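You operate a simulated robot arm through the tools that you are given. There is no shell and no other tool. Be economical: measure what you need, move in short steps, check, and stop when the job is done.

You run a simulated robot arm. Do the job below in one go: nothing can be reset, and whatever is moved stays where it is left.

## Task
Clamp the handle plate in the vice and tighten both its bolts.
Fine: jaw up, lever over, then set the torque knob by the job card; one run a bolt; the nut driver goes back in its holder and the plate stays clamped. Set down upright: nut driver.

It is judged by the outcome, as a careful person would: the job done as asked, and still so three seconds after it is handed in. It fails if anything else is knocked over, pushed out of place, dropped, spilled or broken.

## Robot
A 6-joint arm with a two-finger parallel gripper on a trunk, on a base that drives. Base frame: it is fixed to the floor where the robot stands at the start and does not move with it; the origin is under the middle of the robot, x ahead of it, y to its left, z up; the surface under the hand at the start is at about z = 760. Lengths are in mm, angles in degrees, forces in N, time in s.
Its first joint turns from -166.0 to 166.0 degrees. Places, roughly: first handle plate bolt [800, 100, 800]; first pedestal bolt [700, 900, 800]; handle plate (10x2x6 cm) [800, 0, 800]; job card [600, 600, 800]; number four guard bolt [600, 500, 800]; number one guard bolt [700, 500, 800]; number three guard bolt [700, 400, 800]; number two guard bolt [600, 400, 800]; second handle plate bolt [800, 0, 800]; second pedestal bolt [700, 700, 800]; torque knob [800, 400, 800]; vice jaw [600, -100, 800]; vice lever [700, 100, 800]. Payload 3.43 kg.
The TCP is the grasp point between the finger pads, 34 mm short of the fingertips. In the tool frame z runs along the fingers and y along their closing line. Largest opening 128 mm; finger width 24, thickness 12; the body of the gripper, 48 by 130 mm, starts 96 mm behind the TCP.
Orientation is that of the tool frame in the base frame, as a unit quaternion [w, x, y, z]. With the fingers straight down and closing along the base's y, the tool's x points along the base's -x, its y along +y and its z along -z.

## Interface
- The arm moves only by the tool step_arm. Its argument "plan" is a list of rows, each an object (a shift or turn left out is 0, a gripper value left out holds the last) with "offset": the shift along the base's x, y, z in units of 100 mm (1.0 is 100 mm), a list of three; "dr": the turn, a rotation vector about the base's x, y, z in units of 60 degrees (1.0 is 60 degrees), a list of three; "claw": the opening, from 0 (shut) to 1 (fully open). In form: [{"offset": [dx, dy, dz], "dr": [ax, ay, az], "claw": claw}, ...]. A call has 1 to 8 rows; each row is the pose to reach, as a shift and turn from the pose commanded when the call began. A call with a number of a shift or a turn outside -1 to 1 is refused whole. A row lasts 0.2 s, in which the tool goes at most 50 mm and 8.6 degrees; a call with a longer step from one row to the next is refused whole, and so is a gripper value outside its range. A pose out of reach is approached as far as the arm can. The call stops where the force on the tool passes 60 N (or 10 N more than at its start, if that is more) or the arm is blocked; 0.2 s more then pass. The fingers move at their own pace (about 153 mm/s each) and stop on an object; they squeeze with about 33 N. The grip force told is the motor's: it shows also when the fingers shut on nothing. Time passes only in rows, and 0.2 s behind the last, so rows that repeat a pose let the fingers close. It gives the time, the measured TCP pose, the force on the tool (base axes), the opening and the grip force at its end, in the units of the frame above (readings bear some noise), with the torque about the TCP (base axes, N m) and any sound that the robot's microphone picked up.
- Cameras (640 x 400 px; columns grow to the right, rows downward): "scene" is now at [171.8, 228.9, 1214.3]; the picture's right is [0.11, -0.99, 0.00], its down [-0.43, -0.05, -0.90] and it looks along [0.90, 0.09, -0.43] (base axes); focal length 291 px, centre (320, 200). "wrist" rides on the gripper at [76, -11, -160] in the tool frame; the picture's right is [0.15, 0.99, 0.00], its down [-0.88, 0.13, -0.46] and it looks along [-0.45, 0.07, 0.89] (tool axes); focal length 234 px, centre (320, 200). There is no depth. A picture from a camera that has moved, and an enlarged one, comes with that camera's place and axes in the base frame and with its lens.
- capture(camera): a new picture of that camera. No time passes.
- steer(legs): drives the robot by 1 to 6 legs, each [ahead, left, turn to the left] in mm, mm and degrees, along the robot's own axes; the way and the turn of a leg run together, so that a leg with both is an arc; at most 1500 mm and 180 degrees a leg. The arm and the cameras ride along, it lands a little off, and it stops where it bumps. It gives what a move gives.
- turn_head(pan, tilt): turns the head with the scene camera to pan (to the left, within 143 degrees either way) and tilt (down, from -29 to 69), counted from straight ahead of the robot. It gives what a move gives.
- enlarge(camera, box): a new picture of the part [left, top, right, bottom] of that camera's present view, enlarged. No time passes.
- job_done(): hands the job in; it is judged then, once.

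Work in short steps. Places have to be worked out from the pictures, the camera data and where the tool is seen: move nearer, look again, correct. Check each grasp and each placing, and mend what went wrong. You have 120 turns and 98 pictures in all, those below and enlarged ones among them. Open the gripper and draw the arm clear of the work before you hand the job in, unless the task says otherwise; then end with one line.

The tools are called after "Emit:" as name(argument=value, ...) on one line, values as JSON. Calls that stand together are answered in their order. step_arm: Moves the arm, as the interface text tells. Its arguments: {"type":"object","properties":{"plan":{"type":"array"}},"required":["plan"]} The other tools are called the same way: steer (legs) drives the base; turn_head (pan, tilt) turns the head that bears the scene camera; capture (camera) takes a picture; enlarge (camera, box) takes an enlarged picture of a part of a camera's view; job_done () hands the job in.

At the start:

```text
time: 0.0
eef_pos: [547.4, 407.2, 1120.7]
tcp_rot: [0.0, 0.0, 1.0, -0.001]
force: [0.1, 0.4, 0.0]
torque: [0.01, -0.01, -0.02]
opening: 127.8
grasp_force: 0.1
robot x, y, heading: [-1.6, -1.8, 0.4]
head pan, tilt: [6.0, 25.7]
```

scene: 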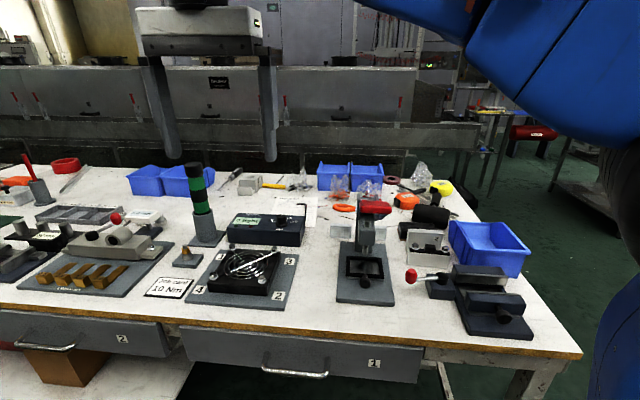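
wrist: 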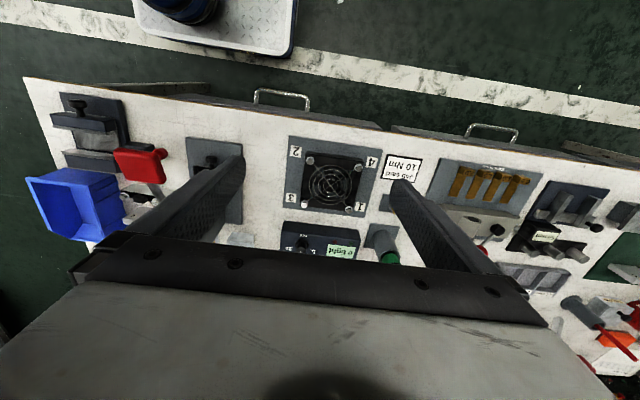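

The first pictures show the bench with a fan guard, a knob box, a green nut driver on a stand, a vice on the right. I enlarge the relevant parts to identify them.

Emit:
enlarge(camera="scene", box=[380, 170, 560, 350])

Emit:
enlarge(camera="scene", box=[140, 150, 400, 310])

Emit:
enlarge(camera="scene", box=[0, 150, 200, 300])

```text
2.22 times, centred on (470, 260) of scene
camera zoom: at [171.8, 228.9, 1214.3], right [0.11, -0.99, 0.0], down [-0.43, -0.05, -0.9], along [0.9, 0.09, -0.43], focal length 647 px, centre (-13, 67)
```

zoom: 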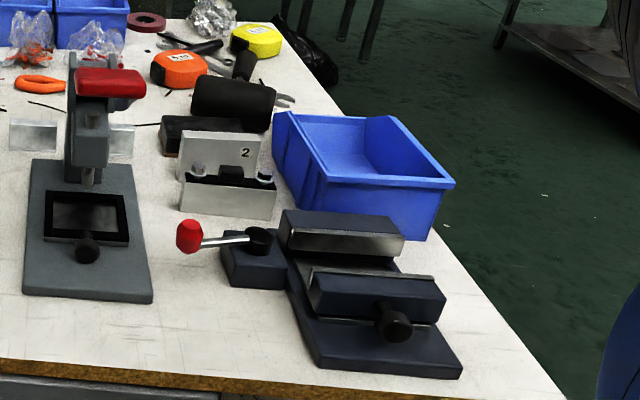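

```text
2.46 times, centred on (270, 230) of scene
camera zoom: at [171.8, 228.9, 1214.3], right [0.11, -0.99, 0.0], down [-0.43, -0.05, -0.9], along [0.9, 0.09, -0.43], focal length 716 px, centre (443, 126)
```

zoom: 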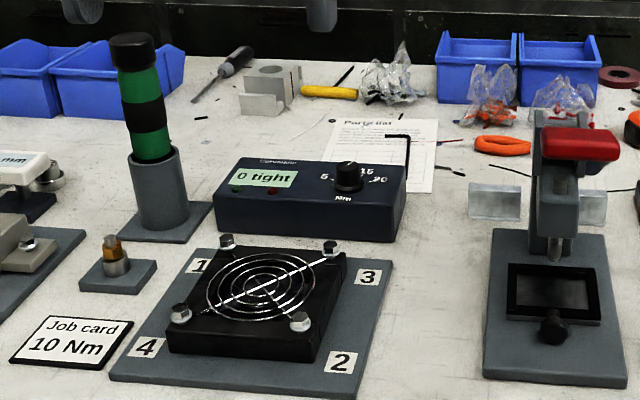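

```text
2.67 times, centred on (100, 225) of scene
camera zoom: at [171.8, 228.9, 1214.3], right [0.11, -0.99, 0.0], down [-0.43, -0.05, -0.9], along [0.9, 0.09, -0.43], focal length 776 px, centre (907, 133)
```

zoom: 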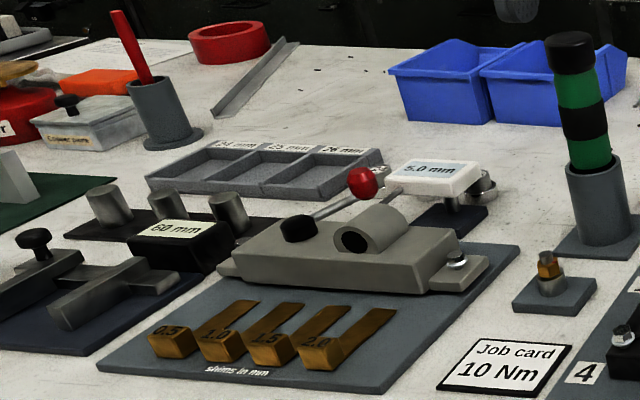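

The job card says 10 Nm; the vice is near (615,-36), the plate near (790,27). I drive sideways to bring the wrist camera over the vice and plate.

Emit:
steer(legs=[[0, -380, 0]])

Emit:
turn_head(pan=0, tilt=35)

Emit:
capture(camera="wrist")

Emit:
capture(camera="scene")

```text
time: 2.4
eef_pos: [548.7, 23.4, 1121.0]
tcp_rot: [0.001, 0.002, 1.0, 0.0]
force: [0.6, -0.2, 0.4]
torque: [-0.02, 0.02, 0.0]
opening: 127.7
grasp_force: 0.1
robot x, y, heading: [-1.2, -382.2, -0.4]
head pan, tilt: [6.0, 25.7]
```

```text
time: 3.1
eef_pos: [549.6, 23.8, 1121.1]
tcp_rot: [0.0, 0.001, 1.0, 0.0]
force: [-0.3, 0.6, 0.9]
torque: [-0.02, 0.01, -0.01]
opening: 128.0
grasp_force: 0.1
robot x, y, heading: [-0.9, -382.3, -0.3]
head pan, tilt: [0.0, 35.0]
```

```text
92 pictures are left
camera wrist: at [473.0, 12.7, 1280.8], right [-0.14, 0.99, 0.0], down [0.88, 0.13, 0.46], along [0.45, 0.07, -0.89], focal length 234 px, centre (320, 200)
```

wrist: 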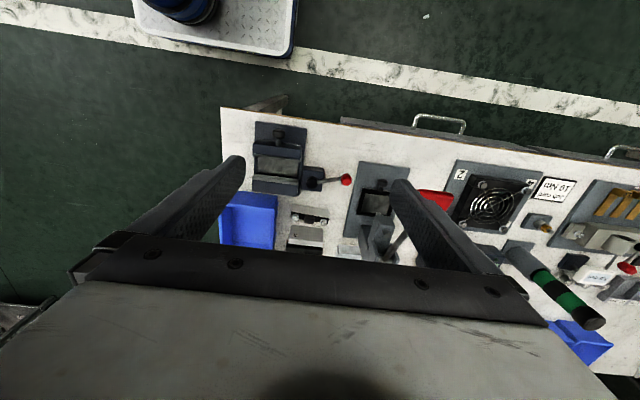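

```text
91 pictures are left
camera scene: at [168.7, -162.5, 1199.8], right [0.0, -1.0, 0.0], down [-0.57, 0.0, -0.82], along [0.82, 0.0, -0.57], focal length 291 px, centre (320, 200)
```

scene: 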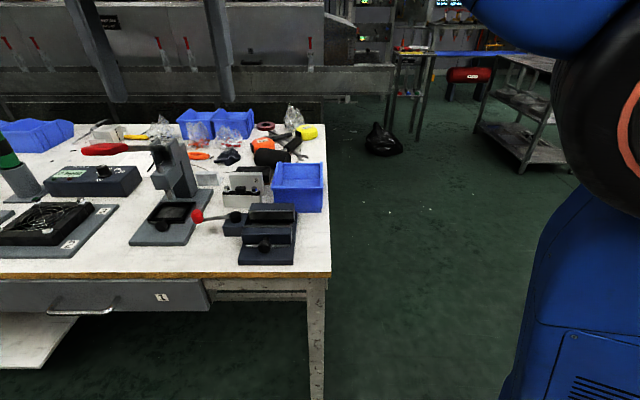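

Emit:
enlarge(camera="wrist", box=[210, 100, 410, 260])

Emit:
enlarge(camera="scene", box=[130, 130, 330, 270])

```text
2.50 times, centred on (310, 180) of wrist
camera zoom: at [473.0, 12.7, 1280.8], right [-0.14, 0.99, 0.0], down [0.88, 0.13, 0.46], along [0.45, 0.07, -0.89], focal length 585 px, centre (345, 250)
```

zoom: 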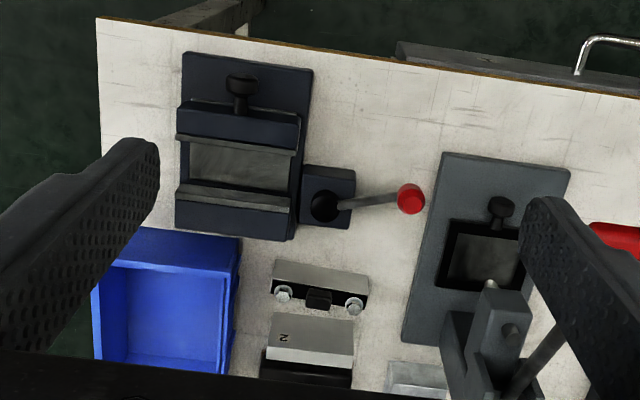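

```text
2.86 times, centred on (230, 200) of scene
camera zoom: at [168.7, -162.5, 1199.8], right [0.0, -1.0, 0.0], down [-0.57, 0.0, -0.82], along [0.82, 0.0, -0.57], focal length 832 px, centre (577, 200)
```

zoom: 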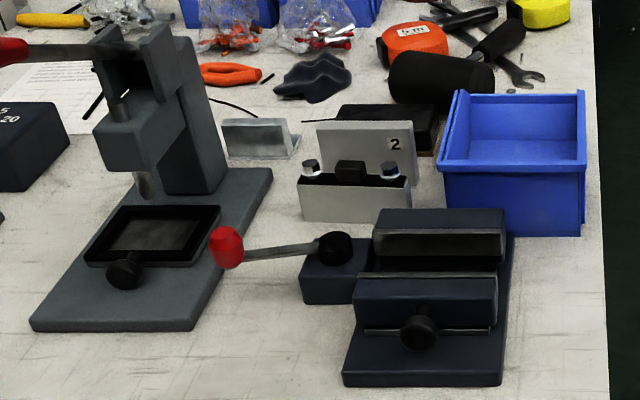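

The front block (silver face, dark top, two bolts and a black handle, about (762,32)) seems to be the handle plate. I move the wrist camera nearer to see it properly.

Emit:
step_arm(plan=[{"offset": [0.35, 0, -0.35]}, {"offset": [0.7, 0, -0.7]}, {"offset": [1, 0, -1]}, {"offset": [1, 0, -1]}])

Emit:
capture(camera="wrist")

```text
time: 4.1
eef_pos: [648.2, 22.4, 1020.1]
tcp_rot: [0.0, 0.002, 1.0, 0.0]
force: [0.2, 0.4, -0.2]
torque: [-0.04, 0.03, -0.03]
opening: 127.9
grasp_force: 0.0
robot x, y, heading: [0.7, -379.5, -0.2]
head pan, tilt: [0.0, 35.0]
```

```text
88 pictures are left
camera wrist: at [573.3, 11.7, 1179.5], right [-0.14, 0.99, 0.0], down [0.88, 0.13, 0.46], along [0.45, 0.07, -0.89], focal length 234 px, centre (320, 200)
```

wrist: 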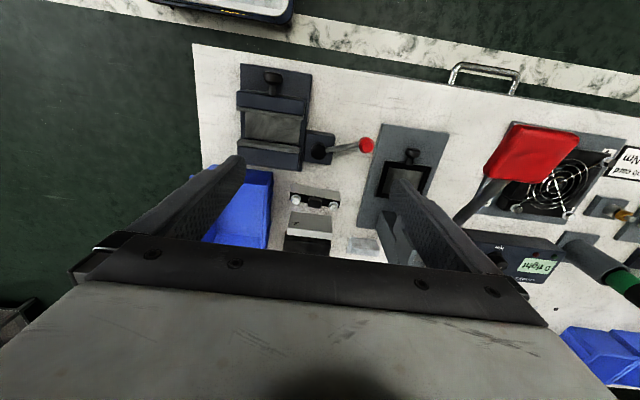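

Emit:
enlarge(camera="wrist", box=[260, 160, 380, 260])

Emit:
enlarge(camera="wrist", box=[200, 50, 400, 190])

```text
4.00 times, centred on (320, 210) of wrist
camera zoom: at [573.3, 11.7, 1179.5], right [-0.14, 0.99, 0.0], down [0.88, 0.13, 0.46], along [0.45, 0.07, -0.89], focal length 937 px, centre (320, 160)
```

zoom: 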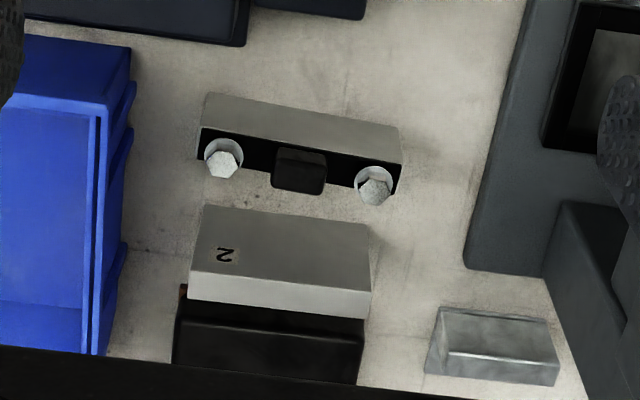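

```text
2.86 times, centred on (300, 120) of wrist
camera zoom: at [573.3, 11.7, 1179.5], right [-0.14, 0.99, 0.0], down [0.88, 0.13, 0.46], along [0.45, 0.07, -0.89], focal length 669 px, centre (377, 429)
```

zoom: 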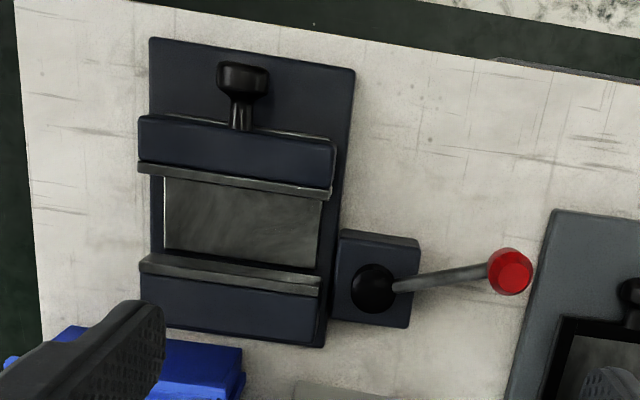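

The front block is the handle plate (bolts up, black handle on top), ~100 × 20 × 46 mm, centre about (767,32). I need better vice dimensions and plate height, so I lower the camera.

Emit:
step_arm(plan=[{"offset": [0, -0.15, -0.45]}, {"offset": [0.0, -0.3, -0.9]}, {"offset": [0.0, -0.3, -0.9]}])

Emit:
capture(camera="wrist")

Emit:
enlarge(camera="wrist", box=[220, 20, 420, 240])

Emit:
enlarge(camera="scene", box=[190, 160, 310, 270])

```text
time: 4.9
eef_pos: [649.0, -6.6, 931.0]
tcp_rot: [0.0, 0.002, 1.0, 0.0]
force: [-0.4, 0.3, -0.1]
torque: [-0.01, -0.02, -0.02]
opening: 127.9
grasp_force: 0.0
robot x, y, heading: [0.4, -378.6, -0.5]
head pan, tilt: [0.0, 35.0]
```

```text
85 pictures are left
camera wrist: at [572.8, -18.2, 1090.1], right [-0.14, 0.99, 0.0], down [0.88, 0.13, 0.46], along [0.45, 0.07, -0.89], focal length 234 px, centre (320, 200)
```

wrist: 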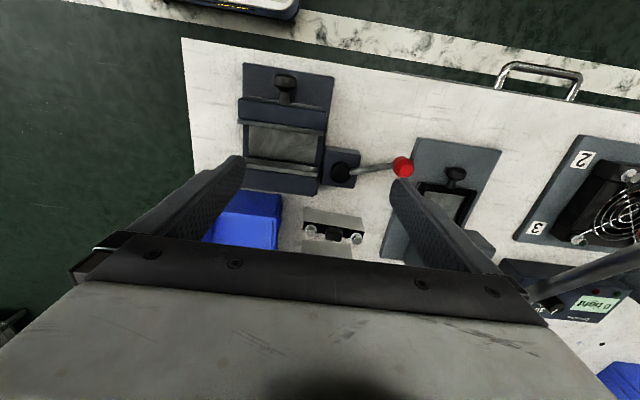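

```text
1.82 times, centred on (320, 130) of wrist
camera zoom: at [572.8, -18.2, 1090.1], right [-0.14, 0.99, 0.0], down [0.88, 0.13, 0.46], along [0.45, 0.07, -0.89], focal length 426 px, centre (320, 327)
```

zoom: 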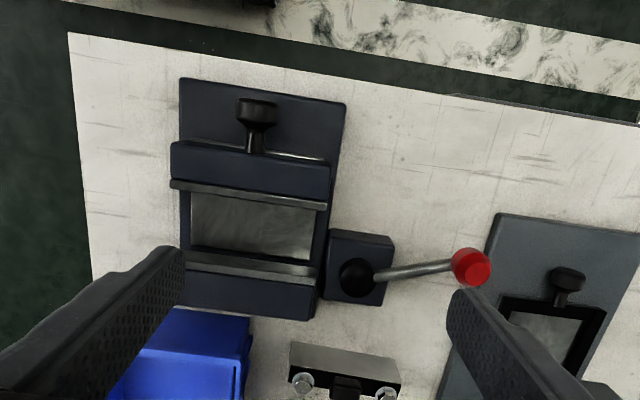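

```text
3.64 times, centred on (250, 215) of scene
camera zoom: at [168.7, -162.6, 1199.7], right [0.0, -1.0, 0.0], down [-0.57, 0.0, -0.82], along [0.82, 0.0, -0.57], focal length 1058 px, centre (574, 146)
```

zoom: 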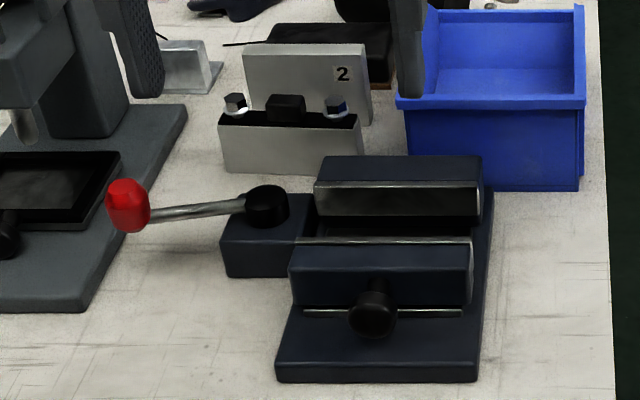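

Triangulated: plate bolts at (764,64,821) and (760,-3,822), plate top ≈806, yaw ≈ -3°; vice gap is x 628–674, jaw top ≈822, bed ≈788, centre y ≈ -48. I turn the hand ~87° so it closes along x, moving toward the plate.

Emit:
step_arm(plan=[{"offset": [0.1, 0.03, 0], "dr": [0, 0, 0.12], "claw": 0.4}, {"offset": [0.2, 0.06, 0], "dr": [0, 0, 0.24]}, {"offset": [0.3, 0.1, 0], "dr": [0, 0, 0.36]}, {"offset": [0.4, 0.14, 0], "dr": [0, 0, 0.48]}, {"offset": [0.5, 0.17, 0], "dr": [0, 0, 0.6]}, {"offset": [0.57, 0.19, 0], "dr": [0, 0, 0.725]}, {"offset": [0.57, 0.19, 0], "dr": [0, 0, 0.725]}])

Emit:
step_arm(plan=[{"offset": [0.1, 0.03, 0], "dr": [0, 0, 0.12]}, {"offset": [0.2, 0.06, 0], "dr": [0, 0, 0.24]}, {"offset": [0.3, 0.1, 0], "dr": [0, 0, 0.36]}, {"offset": [0.4, 0.14, 0], "dr": [0, 0, 0.48]}, {"offset": [0.5, 0.17, 0], "dr": [0, 0, 0.6]}, {"offset": [0.57, 0.19, 0], "dr": [0, 0, 0.725]}, {"offset": [0.57, 0.19, 0], "dr": [0, 0, 0.725]}])

Emit:
capture(camera="wrist")

Emit:
capture(camera="scene")

```text
time: 6.5
eef_pos: [705.3, 12.9, 930.9]
tcp_rot: [0.0, -0.37, 0.929, 0.0]
force: [0.2, -0.3, -0.3]
torque: [0.0, 0.01, 0.01]
opening: 51.6
grasp_force: 0.0
robot x, y, heading: [1.8, -380.3, -0.4]
head pan, tilt: [0.0, 35.0]
```

```text
time: 8.1
eef_pos: [762.9, 31.8, 930.6]
tcp_rot: [0.0, -0.688, 0.726, 0.0]
force: [0.3, 0.4, -0.2]
torque: [0.01, -0.01, 0.02]
opening: 51.2
grasp_force: 0.1
robot x, y, heading: [0.4, -382.4, -0.4]
head pan, tilt: [0.0, 35.0]
```

```text
82 pictures are left
camera wrist: at [769.9, -44.5, 1090.7], right [-1.0, -0.09, 0.0], down [-0.08, 0.89, 0.46], along [-0.04, 0.45, -0.89], focal length 234 px, centre (320, 200)
```

wrist: 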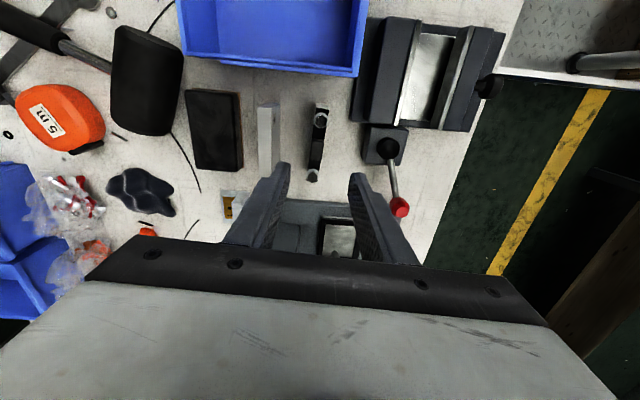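

```text
81 pictures are left
camera scene: at [168.7, -162.6, 1199.7], right [0.0, -1.0, 0.0], down [-0.57, 0.0, -0.82], along [0.82, 0.0, -0.57], focal length 291 px, centre (320, 200)
```

scene: 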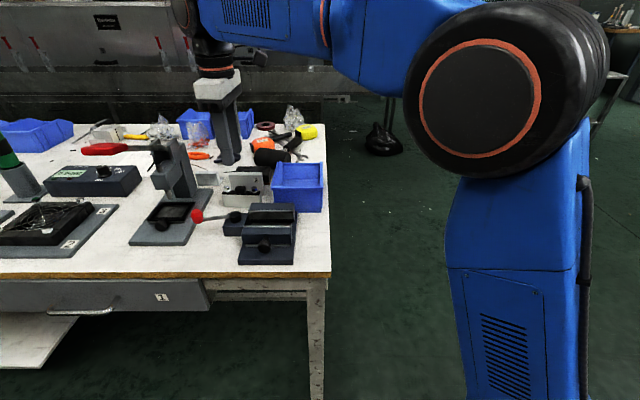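

Emit:
enlarge(camera="wrist", box=[230, 80, 430, 260])

```text
2.22 times, centred on (330, 170) of wrist
camera zoom: at [769.9, -44.5, 1090.7], right [-1.0, -0.09, 0.0], down [-0.08, 0.89, 0.46], along [-0.04, 0.45, -0.89], focal length 520 px, centre (298, 267)
```

zoom: 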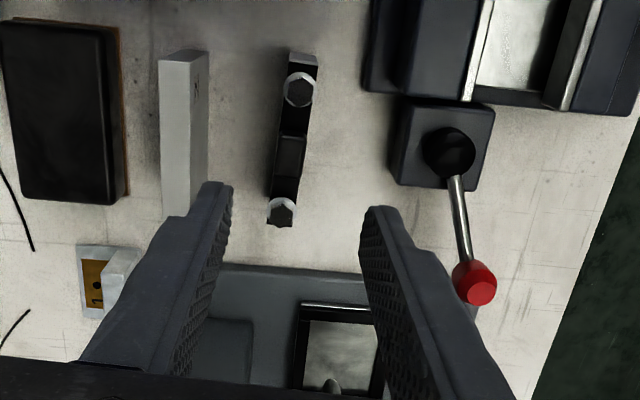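

The plate lies centred between the fingers; best centre estimate (765,29). I lower straight to TCP z≈832 (tips 8 mm below plate top) and close.

Emit:
step_arm(plan=[{"offset": [0.02, -0.03, -0.4]}, {"offset": [0.02, -0.03, -0.75]}, {"offset": [0.02, -0.03, -0.98]}, {"offset": [0.02, -0.03, -0.98]}])

Emit:
enlarge(camera="scene", box=[170, 130, 310, 230])

Emit:
enlarge(camera="wrist", box=[230, 80, 430, 260])

```text
time: 9.1
eef_pos: [764.7, 29.8, 831.6]
tcp_rot: [0.0, -0.687, 0.726, 0.0]
force: [0.8, -0.1, -0.5]
torque: [0.01, -0.02, 0.01]
opening: 51.2
grasp_force: 0.1
robot x, y, heading: [-4.2, -380.8, -0.3]
head pan, tilt: [0.0, 35.0]
```

```text
4.00 times, centred on (240, 180) of scene
camera zoom: at [168.7, -162.6, 1199.7], right [0.0, -1.0, 0.0], down [-0.57, 0.0, -0.82], along [0.82, 0.0, -0.57], focal length 1164 px, centre (640, 280)
```

zoom: 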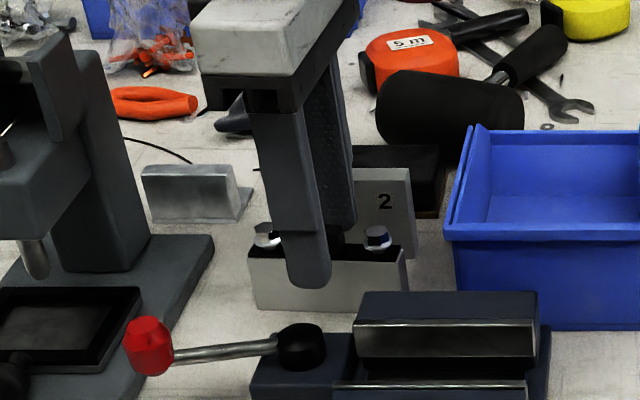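

```text
2.22 times, centred on (330, 170) of wrist
camera zoom: at [772.2, -47.5, 993.3], right [-1.0, -0.09, 0.0], down [-0.08, 0.89, 0.46], along [-0.04, 0.45, -0.89], focal length 520 px, centre (298, 267)
```

zoom: 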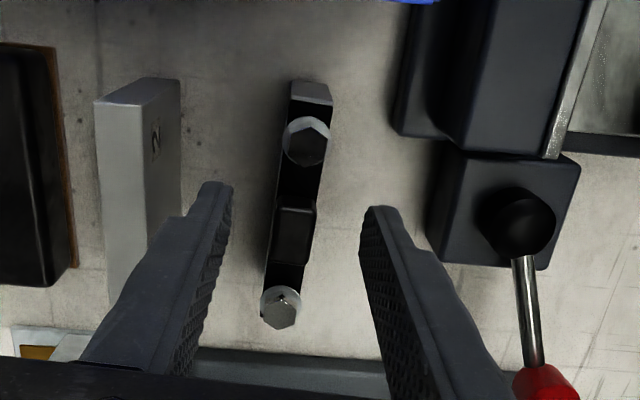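

Comparing fingers with bolts in both views, the plate centre is ~8 mm further to -y than my TCP; yaw matches. I shift and close.

Emit:
step_arm(plan=[{"offset": [0, -0.08, 0]}, {"offset": [0, -0.08, 0], "claw": 0}, {"offset": [0, -0.08, 0], "claw": 0}, {"offset": [0, -0.08, 0], "claw": 0}])

Emit:
step_arm(plan=[{"offset": [0, 0, 0.1]}, {"offset": [0, 0, 0.3]}, {"offset": [0, 0, 0.6]}, {"offset": [0, 0, 0.8]}, {"offset": [0, 0, 0.8]}])

Emit:
enlarge(camera="wrist", box=[230, 80, 430, 260])

Emit:
enlarge(camera="scene", box=[170, 110, 310, 270])

```text
time: 10.1
eef_pos: [764.6, 20.8, 833.2]
tcp_rot: [0.001, -0.687, 0.726, 0.0]
force: [0.6, 0.2, 0.3]
torque: [0.09, -0.05, -0.05]
opening: 15.7
grasp_force: 32.7
robot x, y, heading: [1.0, -379.9, 0.0]
head pan, tilt: [0.0, 35.0]
```

```text
time: 11.3
eef_pos: [763.9, 20.3, 912.9]
tcp_rot: [0.0, -0.687, 0.727, 0.001]
force: [0.1, 0.0, -1.8]
torque: [0.0, 0.03, -0.01]
opening: 15.7
grasp_force: 32.8
robot x, y, heading: [0.5, -381.1, -0.3]
head pan, tilt: [0.0, 35.0]
```

```text
2.22 times, centred on (330, 170) of wrist
camera zoom: at [771.5, -56.0, 1073.7], right [-1.0, -0.09, 0.0], down [-0.08, 0.89, 0.46], along [-0.04, 0.45, -0.89], focal length 520 px, centre (298, 267)
```

zoom: 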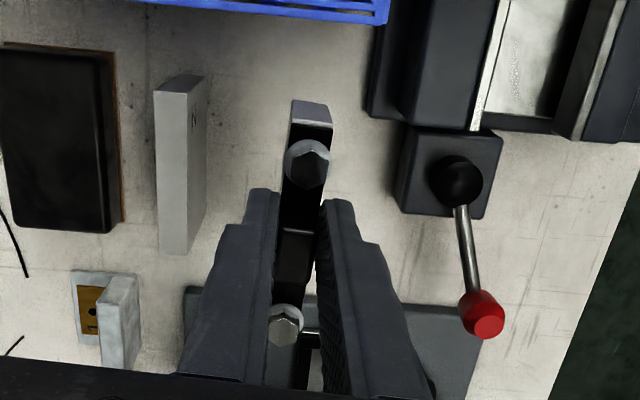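

```text
2.50 times, centred on (240, 190) of scene
camera zoom: at [168.8, -162.5, 1199.7], right [0.0, -1.0, 0.0], down [-0.57, 0.0, -0.82], along [0.82, 0.0, -0.57], focal length 728 px, centre (520, 225)
```

zoom: 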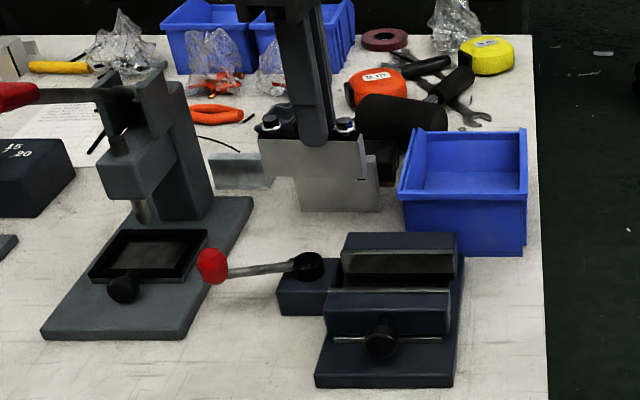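

The plate is held firmly (opening 15.7, 33 N) and lifted clear. I carry it above the vice gap, straightening the yaw.

Emit:
step_arm(plan=[{"offset": [-0.2, -0.1, 0.2], "dr": [0, 0, 0.02]}, {"offset": [-0.5, -0.3, 0.2], "dr": [0, 0, 0.053]}, {"offset": [-0.8, -0.5, 0.2], "dr": [0, 0, 0.053]}, {"offset": [-1, -0.68, 0.2], "dr": [0, 0, 0.053]}, {"offset": [-1, -0.68, 0.2], "dr": [0, 0, 0.053]}])

Emit:
step_arm(plan=[{"offset": [-0.13, 0, 0]}, {"offset": [-0.13, 0, 0]}])

Emit:
capture(camera="wrist")

Emit:
enlarge(camera="scene", box=[170, 130, 310, 270])

```text
time: 12.5
eef_pos: [665.4, -47.5, 931.2]
tcp_rot: [0.001, -0.707, 0.708, -0.001]
force: [0.3, 1.0, -2.1]
torque: [-0.04, -0.02, 0.0]
opening: 15.2
grasp_force: 32.5
robot x, y, heading: [0.0, -380.9, -0.2]
head pan, tilt: [0.0, 35.0]
```

```text
time: 13.1
eef_pos: [652.1, -47.8, 932.3]
tcp_rot: [-0.001, -0.707, 0.707, 0.0]
force: [-0.9, -0.1, -2.4]
torque: [0.0, 0.0, 0.0]
opening: 15.8
grasp_force: 33.5
robot x, y, heading: [1.2, -377.3, -0.3]
head pan, tilt: [0.0, 35.0]
```

```text
75 pictures are left
camera wrist: at [663.6, -123.1, 1092.6], right [-0.99, -0.15, 0.0], down [-0.13, 0.88, 0.46], along [-0.07, 0.45, -0.89], focal length 234 px, centre (320, 200)
```

wrist: 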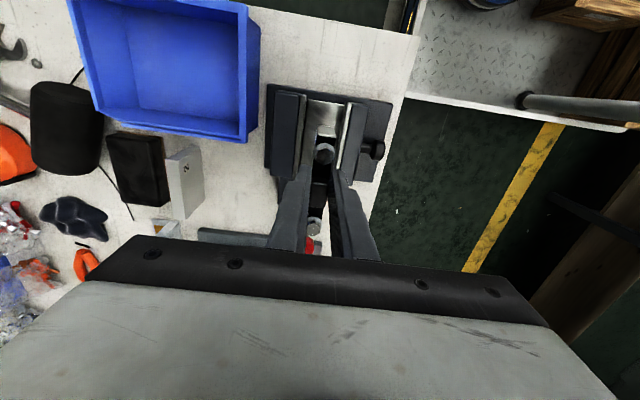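

```text
2.86 times, centred on (240, 200) of scene
camera zoom: at [168.8, -162.6, 1199.7], right [0.0, -1.0, 0.0], down [-0.57, 0.0, -0.82], along [0.82, 0.0, -0.57], focal length 832 px, centre (549, 200)
```

zoom: 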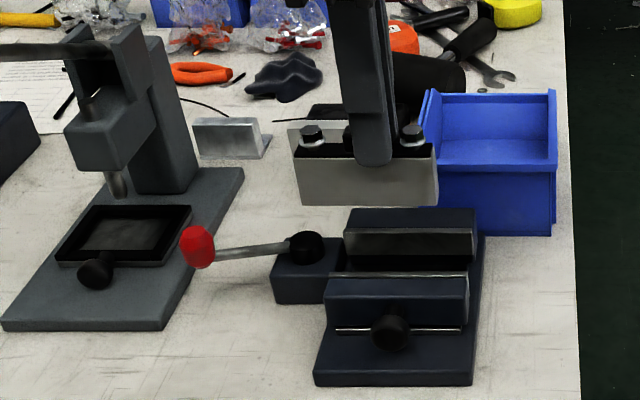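

In the scene view the plate sits ~19 mm too far to +y relative to the jaws. I enlarge the wrist view to check.

Emit:
enlarge(camera="wrist", box=[250, 70, 410, 270])

```text
2.00 times, centred on (330, 170) of wrist
camera zoom: at [663.6, -123.1, 1092.6], right [-0.99, -0.15, 0.0], down [-0.13, 0.88, 0.46], along [-0.07, 0.45, -0.89], focal length 468 px, centre (300, 260)
```

zoom: 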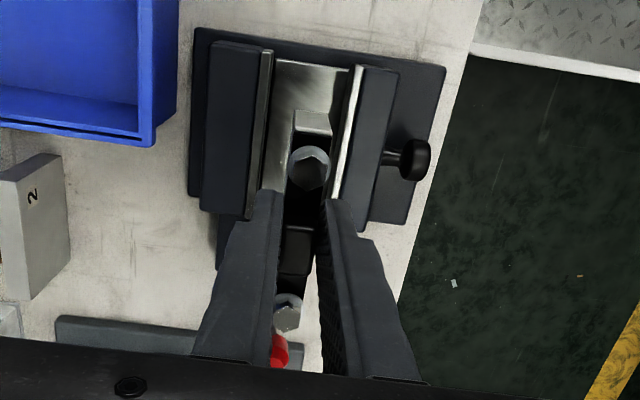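

Both views agree: shift ~-17 mm in y, +2 in x to centre the plate in the gap. Then lower to just above the bed.

Emit:
step_arm(plan=[{"offset": [0.02, -0.17, 0]}, {"offset": [0.02, -0.17, -0.2]}, {"offset": [0.02, -0.17, -0.4]}, {"offset": [0.02, -0.17, -0.6]}, {"offset": [0.02, -0.17, -0.6]}])

Emit:
enlarge(camera="wrist", box=[250, 70, 410, 270])

Emit:
enlarge(camera="scene", box=[210, 170, 310, 270])

```text
time: 14.3
eef_pos: [653.2, -65.0, 872.0]
tcp_rot: [0.0, 0.707, -0.707, 0.0]
force: [0.7, -0.4, -1.9]
torque: [-0.01, 0.02, -0.01]
opening: 15.3
grasp_force: 33.2
robot x, y, heading: [-3.1, -382.8, -0.1]
head pan, tilt: [0.0, 35.0]
```

```text
2.00 times, centred on (330, 170) of wrist
camera zoom: at [665.0, -139.9, 1032.5], right [-0.99, -0.15, 0.0], down [-0.13, 0.88, 0.46], along [-0.07, 0.45, -0.89], focal length 468 px, centre (300, 260)
```

zoom: 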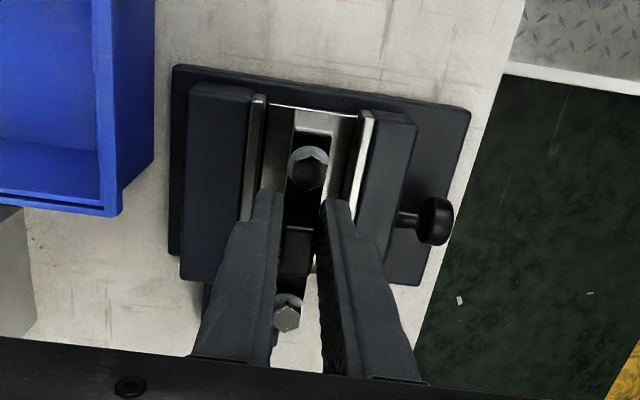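

```text
4.00 times, centred on (260, 220) of scene
camera zoom: at [168.8, -162.6, 1199.7], right [0.0, -1.0, 0.0], down [-0.57, 0.0, -0.82], along [0.82, 0.0, -0.57], focal length 1164 px, centre (560, 120)
```

zoom: 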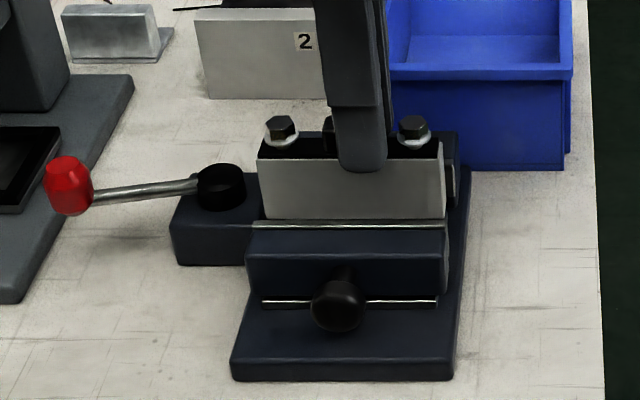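

Alignment looks right in both views. I lower a few millimetres at a time until the bed is felt.

Emit:
step_arm(plan=[{"offset": [0, 0, -0.04]}, {"offset": [0, 0, -0.08]}, {"offset": [0, 0, -0.08]}])

Emit:
step_arm(plan=[{"offset": [0, 0, -0.02]}, {"offset": [0, 0, -0.04]}, {"offset": [0, 0, -0.04]}])

```text
time: 15.1
eef_pos: [653.5, -63.9, 864.8]
tcp_rot: [0.0, 0.707, -0.707, 0.0]
force: [-0.3, 0.3, -2.2]
torque: [0.0, -0.02, -0.03]
opening: 15.5
grasp_force: 33.5
robot x, y, heading: [0.0, -381.1, -0.2]
head pan, tilt: [0.0, 35.0]
```

```text
time: 15.9
eef_pos: [653.7, -64.5, 860.3]
tcp_rot: [0.001, 0.708, -0.707, 0.0]
force: [-0.4, 0.2, -2.6]
torque: [-0.02, 0.0, -0.01]
opening: 15.6
grasp_force: 33.1
robot x, y, heading: [0.2, -379.6, -0.1]
head pan, tilt: [0.0, 35.0]
```

Emit:
step_arm(plan=[{"offset": [0, 0, -0.02]}, {"offset": [0, 0, -0.04]}, {"offset": [0, 0, -0.04]}])

Emit:
enlarge(camera="scene", box=[210, 170, 310, 270])

```text
time: 16.7
eef_pos: [654.2, -64.6, 857.7]
tcp_rot: [0.0, 0.708, -0.707, 0.0]
force: [0.3, -0.8, -1.9]
torque: [-0.01, -0.03, 0.01]
opening: 15.7
grasp_force: 33.3
robot x, y, heading: [1.5, -384.3, 0.1]
head pan, tilt: [0.0, 35.0]
```

```text
4.00 times, centred on (260, 220) of scene
camera zoom: at [168.8, -162.6, 1199.7], right [0.0, -1.0, 0.0], down [-0.57, 0.0, -0.82], along [0.82, 0.0, -0.57], focal length 1164 px, centre (560, 120)
```

zoom: 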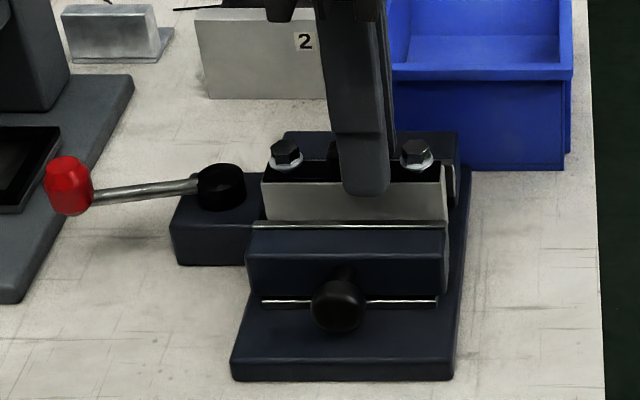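

No contact yet; continue down in small steps.

Emit:
step_arm(plan=[{"offset": [0, 0, -0.02]}, {"offset": [0, 0, -0.04]}, {"offset": [0, 0, -0.04]}])

Emit:
step_arm(plan=[{"offset": [0, 0, -0.02]}, {"offset": [0, 0, -0.04]}, {"offset": [0, 0, -0.04]}])

```text
time: 17.5
eef_pos: [653.1, -64.6, 853.5]
tcp_rot: [-0.001, 0.707, -0.707, 0.0]
force: [3.8, -0.6, 24.6]
torque: [0.05, -0.15, -0.02]
opening: 15.7
grasp_force: 33.6
robot x, y, heading: [0.6, -383.5, 0.0]
head pan, tilt: [0.0, 35.0]
```

```text
time: 18.3
eef_pos: [653.1, -64.9, 849.6]
tcp_rot: [0.0, 0.707, -0.707, 0.0]
force: [3.6, -1.3, 24.9]
torque: [-0.05, -0.14, 0.01]
opening: 15.8
grasp_force: 33.4
robot x, y, heading: [0.6, -381.5, 0.0]
head pan, tilt: [0.0, 35.0]
```

The plate touched the bed at z≈854 and the fingers then slid slightly on it. I open slightly (to ~21 mm) and rise.

Emit:
step_arm(plan=[{"offset": [0, 0, 0.01], "claw": 0.165}, {"offset": [0, 0, 0.01], "claw": 0.165}, {"offset": [0, 0, 0.1]}, {"offset": [0, 0, 0.3]}, {"offset": [0, 0, 0.7]}, {"offset": [0, 0, 1.0]}])

Emit:
enlarge(camera="wrist", box=[220, 60, 420, 260])

Emit:
enlarge(camera="scene", box=[190, 150, 310, 270])

```text
time: 19.7
eef_pos: [652.7, -63.6, 949.3]
tcp_rot: [0.0, -0.707, 0.707, 0.0]
force: [0.0, 0.0, -0.4]
torque: [-0.02, 0.04, -0.01]
opening: 20.9
grasp_force: 0.1
robot x, y, heading: [-2.0, -379.8, 0.0]
head pan, tilt: [0.0, 35.0]
```

```text
2.00 times, centred on (320, 160) of wrist
camera zoom: at [665.0, -139.7, 1109.7], right [-0.99, -0.15, 0.0], down [-0.13, 0.88, 0.46], along [-0.07, 0.45, -0.89], focal length 468 px, centre (320, 280)
```

zoom: 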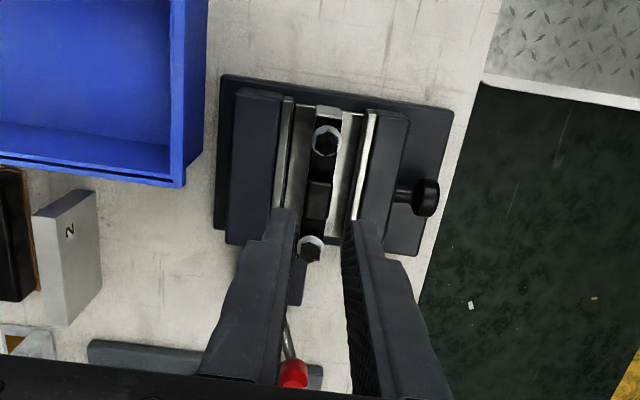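

```text
3.33 times, centred on (250, 210) of scene
camera zoom: at [168.8, -162.5, 1199.7], right [0.0, -1.0, 0.0], down [-0.57, 0.0, -0.82], along [0.82, 0.0, -0.57], focal length 970 px, centre (553, 167)
```

zoom: 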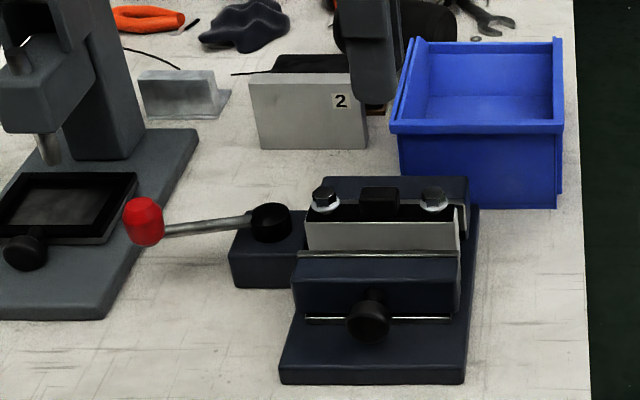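

The plate stands upright in the gap. Next the jaw: the knob is around (581,-60,806), front near x≈571. I go in front of it with the fingers shut.

Emit:
step_arm(plan=[{"offset": [-0.3, 0, 0], "claw": 0}, {"offset": [-0.7, 0, 0], "claw": 0}, {"offset": [-1, 0, 0], "claw": 0}, {"offset": [-1, 0, 0], "claw": 0}])

Emit:
step_arm(plan=[{"offset": [-0.2, 0, 0]}, {"offset": [-0.2, 0, -0.4]}, {"offset": [-0.2, 0, -0.8]}, {"offset": [-0.2, 0, -1]}, {"offset": [-0.2, 0, -1]}])

Emit:
step_arm(plan=[{"offset": [0, 0, -0.22]}, {"offset": [0, 0, -0.22]}])

Emit:
enlarge(camera="scene", box=[190, 150, 310, 270])

Emit:
enlarge(camera="wrist", box=[220, 60, 420, 260])

```text
time: 20.7
eef_pos: [554.8, -64.5, 948.6]
tcp_rot: [0.0, 0.707, -0.707, 0.001]
force: [0.4, 0.3, 0.6]
torque: [0.02, -0.02, -0.01]
opening: 0.2
grasp_force: 32.8
robot x, y, heading: [-0.9, -380.4, 0.2]
head pan, tilt: [0.0, 35.0]
```

```text
time: 21.9
eef_pos: [532.9, -63.7, 849.1]
tcp_rot: [0.0, -0.707, 0.707, 0.0]
force: [-0.1, 0.4, 0.1]
torque: [0.0, 0.0, 0.0]
opening: 0.0
grasp_force: 33.5
robot x, y, heading: [-3.2, -381.2, -0.1]
head pan, tilt: [0.0, 35.0]
```

```text
time: 22.5
eef_pos: [533.3, -63.5, 827.2]
tcp_rot: [0.0, -0.707, 0.708, -0.001]
force: [0.6, 0.8, 0.6]
torque: [0.0, 0.0, -0.03]
opening: 0.2
grasp_force: 33.1
robot x, y, heading: [2.0, -380.2, -0.2]
head pan, tilt: [0.0, 35.0]
```

```text
3.33 times, centred on (250, 210) of scene
camera zoom: at [168.7, -162.6, 1199.7], right [0.0, -1.0, 0.0], down [-0.57, 0.0, -0.82], along [0.82, 0.0, -0.57], focal length 970 px, centre (553, 167)
```

zoom: 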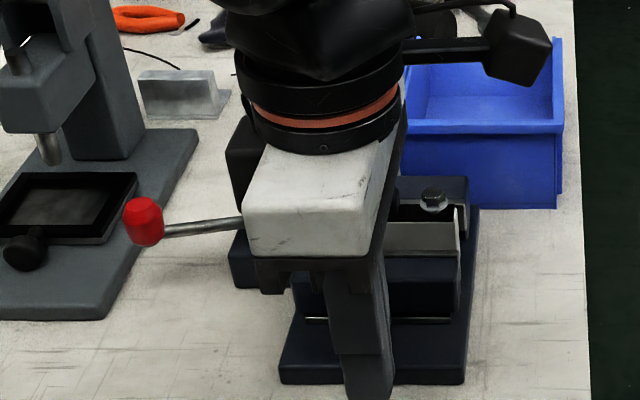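

```text
2.00 times, centred on (320, 160) of wrist
camera zoom: at [544.5, -140.0, 986.6], right [-0.99, -0.15, 0.0], down [-0.13, 0.88, 0.46], along [-0.07, 0.45, -0.89], focal length 468 px, centre (320, 280)
```

zoom: 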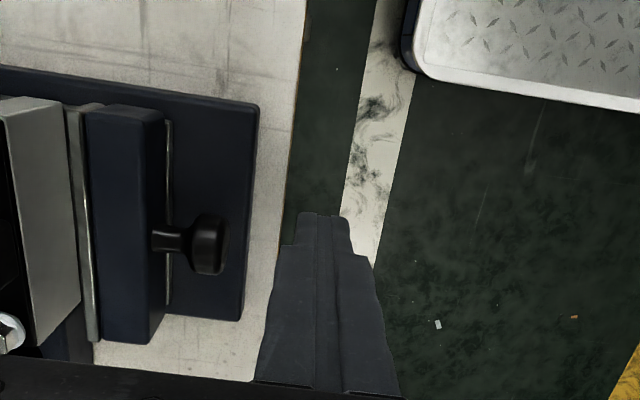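

Knob and fingertips line up (knob y≈-59, front x≈572). I push +x gradually; the force stop will catch contact with the plate.

Emit:
step_arm(plan=[{"offset": [0.2, 0.03, 0]}, {"offset": [0.28, 0.03, 0]}, {"offset": [0.34, 0.03, 0]}, {"offset": [0.4, 0.03, 0]}, {"offset": [0.45, 0.03, 0]}, {"offset": [0.5, 0.03, 0]}])

Emit:
enlarge(camera="wrist", box=[160, 60, 400, 260])

```text
time: 23.9
eef_pos: [584.0, -61.0, 826.4]
tcp_rot: [-0.001, -0.706, 0.708, 0.0]
force: [-1.5, 0.8, 0.6]
torque: [0.02, 0.06, 0.04]
opening: 0.0
grasp_force: 33.1
robot x, y, heading: [0.9, -379.8, -0.3]
head pan, tilt: [0.0, 35.0]
```

```text
2.00 times, centred on (280, 160) of wrist
camera zoom: at [594.7, -137.1, 986.4], right [-0.99, -0.15, 0.0], down [-0.13, 0.88, 0.46], along [-0.07, 0.45, -0.89], focal length 468 px, centre (400, 280)
```

zoom: 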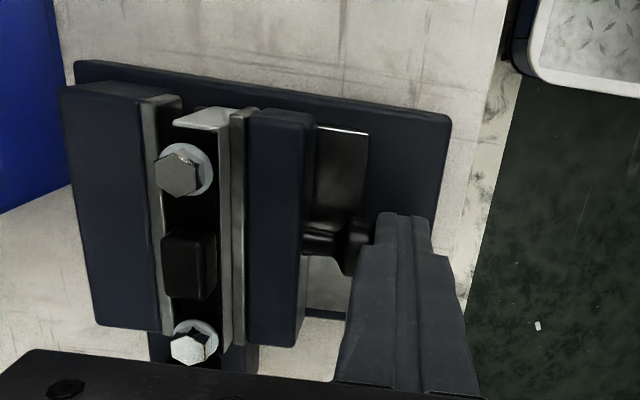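

The jaw slides freely and is nearly at the plate. I keep pushing in small steps.

Emit:
step_arm(plan=[{"offset": [0.04, 0, 0]}, {"offset": [0.08, 0, 0]}, {"offset": [0.12, 0, 0]}, {"offset": [0.16, 0, 0]}, {"offset": [0.2, 0, 0]}, {"offset": [0.24, 0, 0]}, {"offset": [0.28, 0, 0]}, {"offset": [0.32, 0, 0]}])

Emit:
enlarge(camera="wrist", box=[160, 60, 400, 260])

```text
time: 24.9
eef_pos: [593.5, -59.8, 825.8]
tcp_rot: [0.004, 0.708, -0.706, -0.003]
force: [-18.6, -1.1, 10.1]
torque: [0.04, 0.39, 0.08]
opening: 0.1
grasp_force: 33.3
robot x, y, heading: [-1.8, -380.1, -0.0]
head pan, tilt: [0.0, 35.0]
stopped in row 5: the force on the tool passed its limit at 69 N (the readings are from after the stop); the commanded pose is now the measured one
```

```text
2.00 times, centred on (280, 160) of wrist
camera zoom: at [605.5, -136.6, 986.9], right [-0.99, -0.15, 0.01], down [-0.13, 0.88, 0.46], along [-0.08, 0.45, -0.89], focal length 468 px, centre (400, 280)
```

zoom: 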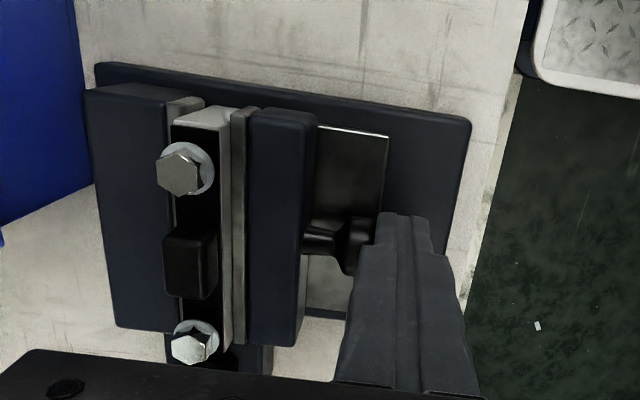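

The plate is clamped against the fixed jaw (69 N peak, no gap left). I back off, rise, and go over the lever ball near (654,97).

Emit:
step_arm(plan=[{"offset": [-0.2, 0, 0]}, {"offset": [-0.2, 0, 0.4]}, {"offset": [-0.2, 0, 0.8]}, {"offset": [0.1, 0.35, 1.0], "claw": 0.4}, {"offset": [0.4, 0.7, 1.0]}, {"offset": [0.6, 1.0, 1.0]}, {"offset": [0.6, 1.0, 1.0]}])

Emit:
enlarge(camera="wrist", box=[220, 60, 420, 260])

Emit:
enlarge(camera="scene", box=[170, 150, 310, 270])

```text
refused: row 4 steps farther than a row can; nothing moved
```

```text
2.00 times, centred on (320, 160) of wrist
camera zoom: at [605.5, -136.6, 986.9], right [-0.99, -0.15, 0.01], down [-0.13, 0.88, 0.46], along [-0.08, 0.45, -0.89], focal length 468 px, centre (320, 280)
```

zoom: 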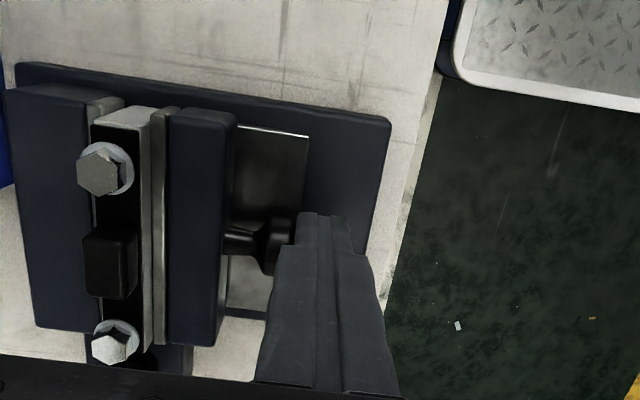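

```text
3.33 times, centred on (240, 210) of scene
camera zoom: at [166.8, -162.7, 1199.9], right [0.0, -1.0, 0.0], down [-0.57, 0.0, -0.82], along [0.82, 0.0, -0.57], focal length 970 px, centre (587, 167)
```

zoom: 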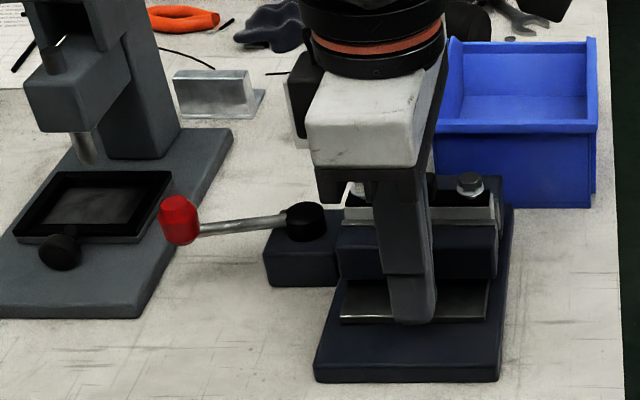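

One row was too long; I split it.

Emit:
step_arm(plan=[{"offset": [-0.2, 0, 0]}, {"offset": [-0.2, 0, 0.4]}, {"offset": [-0.2, 0, 0.8]}, {"offset": [-0.1, 0.2, 1.0], "claw": 0.4}, {"offset": [0.15, 0.5, 1.0]}, {"offset": [0.4, 0.8, 1.0]}, {"offset": [0.6, 1.0, 1.0]}, {"offset": [0.6, 1.0, 1.0]}])

Emit:
enlarge(camera="wrist", box=[220, 60, 420, 260])

Emit:
enlarge(camera="scene", box=[170, 150, 310, 270])

```text
time: 26.7
eef_pos: [654.2, 39.6, 926.2]
tcp_rot: [0.003, 0.708, -0.706, -0.002]
force: [-0.2, -0.7, -0.1]
torque: [-0.02, 0.0, 0.0]
opening: 51.4
grasp_force: 0.0
robot x, y, heading: [1.3, -381.7, -0.1]
head pan, tilt: [0.0, 35.0]
```

```text
2.00 times, centred on (320, 160) of wrist
camera zoom: at [667.2, -35.8, 1086.0], right [-0.99, -0.15, 0.01], down [-0.13, 0.88, 0.46], along [-0.08, 0.45, -0.89], focal length 468 px, centre (320, 280)
```

zoom: 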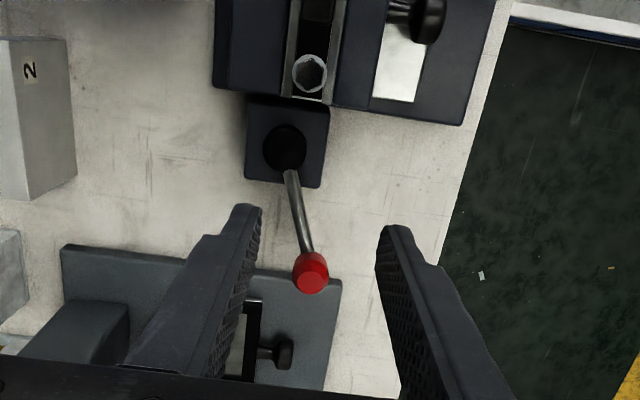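

```text
3.33 times, centred on (240, 210) of scene
camera zoom: at [167.7, -162.5, 1199.7], right [0.0, -1.0, 0.0], down [-0.57, 0.0, -0.82], along [0.82, 0.0, -0.57], focal length 970 px, centre (587, 167)
```

zoom: 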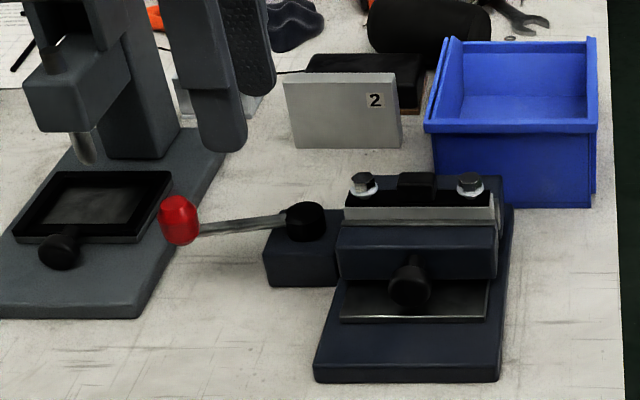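

The ball is at about (650,92,822), hub at (674,15). I go over the ball and lower around it.

Emit:
step_arm(plan=[{"offset": [-0.04, 0.3, 0]}, {"offset": [-0.04, 0.53, -0.2]}, {"offset": [-0.04, 0.53, -0.6]}, {"offset": [-0.04, 0.53, -0.6]}])

Emit:
enlarge(camera="wrist", box=[220, 60, 420, 260])

Emit:
enlarge(camera="scene", box=[150, 150, 290, 270])

```text
time: 27.7
eef_pos: [650.1, 91.8, 865.2]
tcp_rot: [0.004, 0.709, -0.705, -0.003]
force: [0.2, -0.3, 0.8]
torque: [-0.02, 0.04, 0.01]
opening: 51.3
grasp_force: 0.0
robot x, y, heading: [0.2, -380.5, -0.2]
head pan, tilt: [0.0, 35.0]
```

```text
2.00 times, centred on (320, 160) of wrist
camera zoom: at [662.8, 16.7, 1025.8], right [-0.99, -0.15, 0.01], down [-0.13, 0.88, 0.46], along [-0.08, 0.45, -0.89], focal length 468 px, centre (320, 280)
```

zoom: 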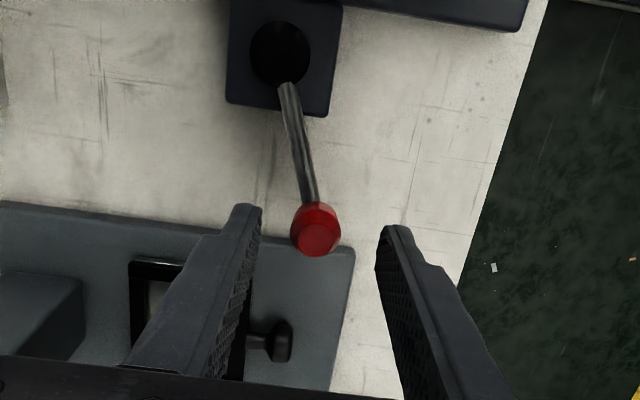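

```text
3.33 times, centred on (220, 210) of scene
camera zoom: at [167.7, -162.4, 1199.7], right [0.0, -1.0, 0.0], down [-0.57, 0.0, -0.82], along [0.82, 0.0, -0.57], focal length 970 px, centre (653, 167)
```

zoom: 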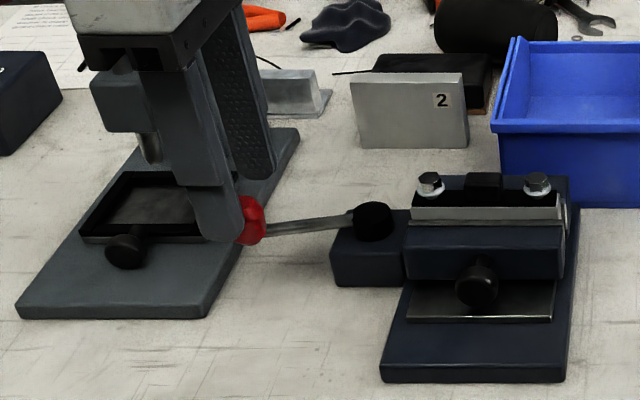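

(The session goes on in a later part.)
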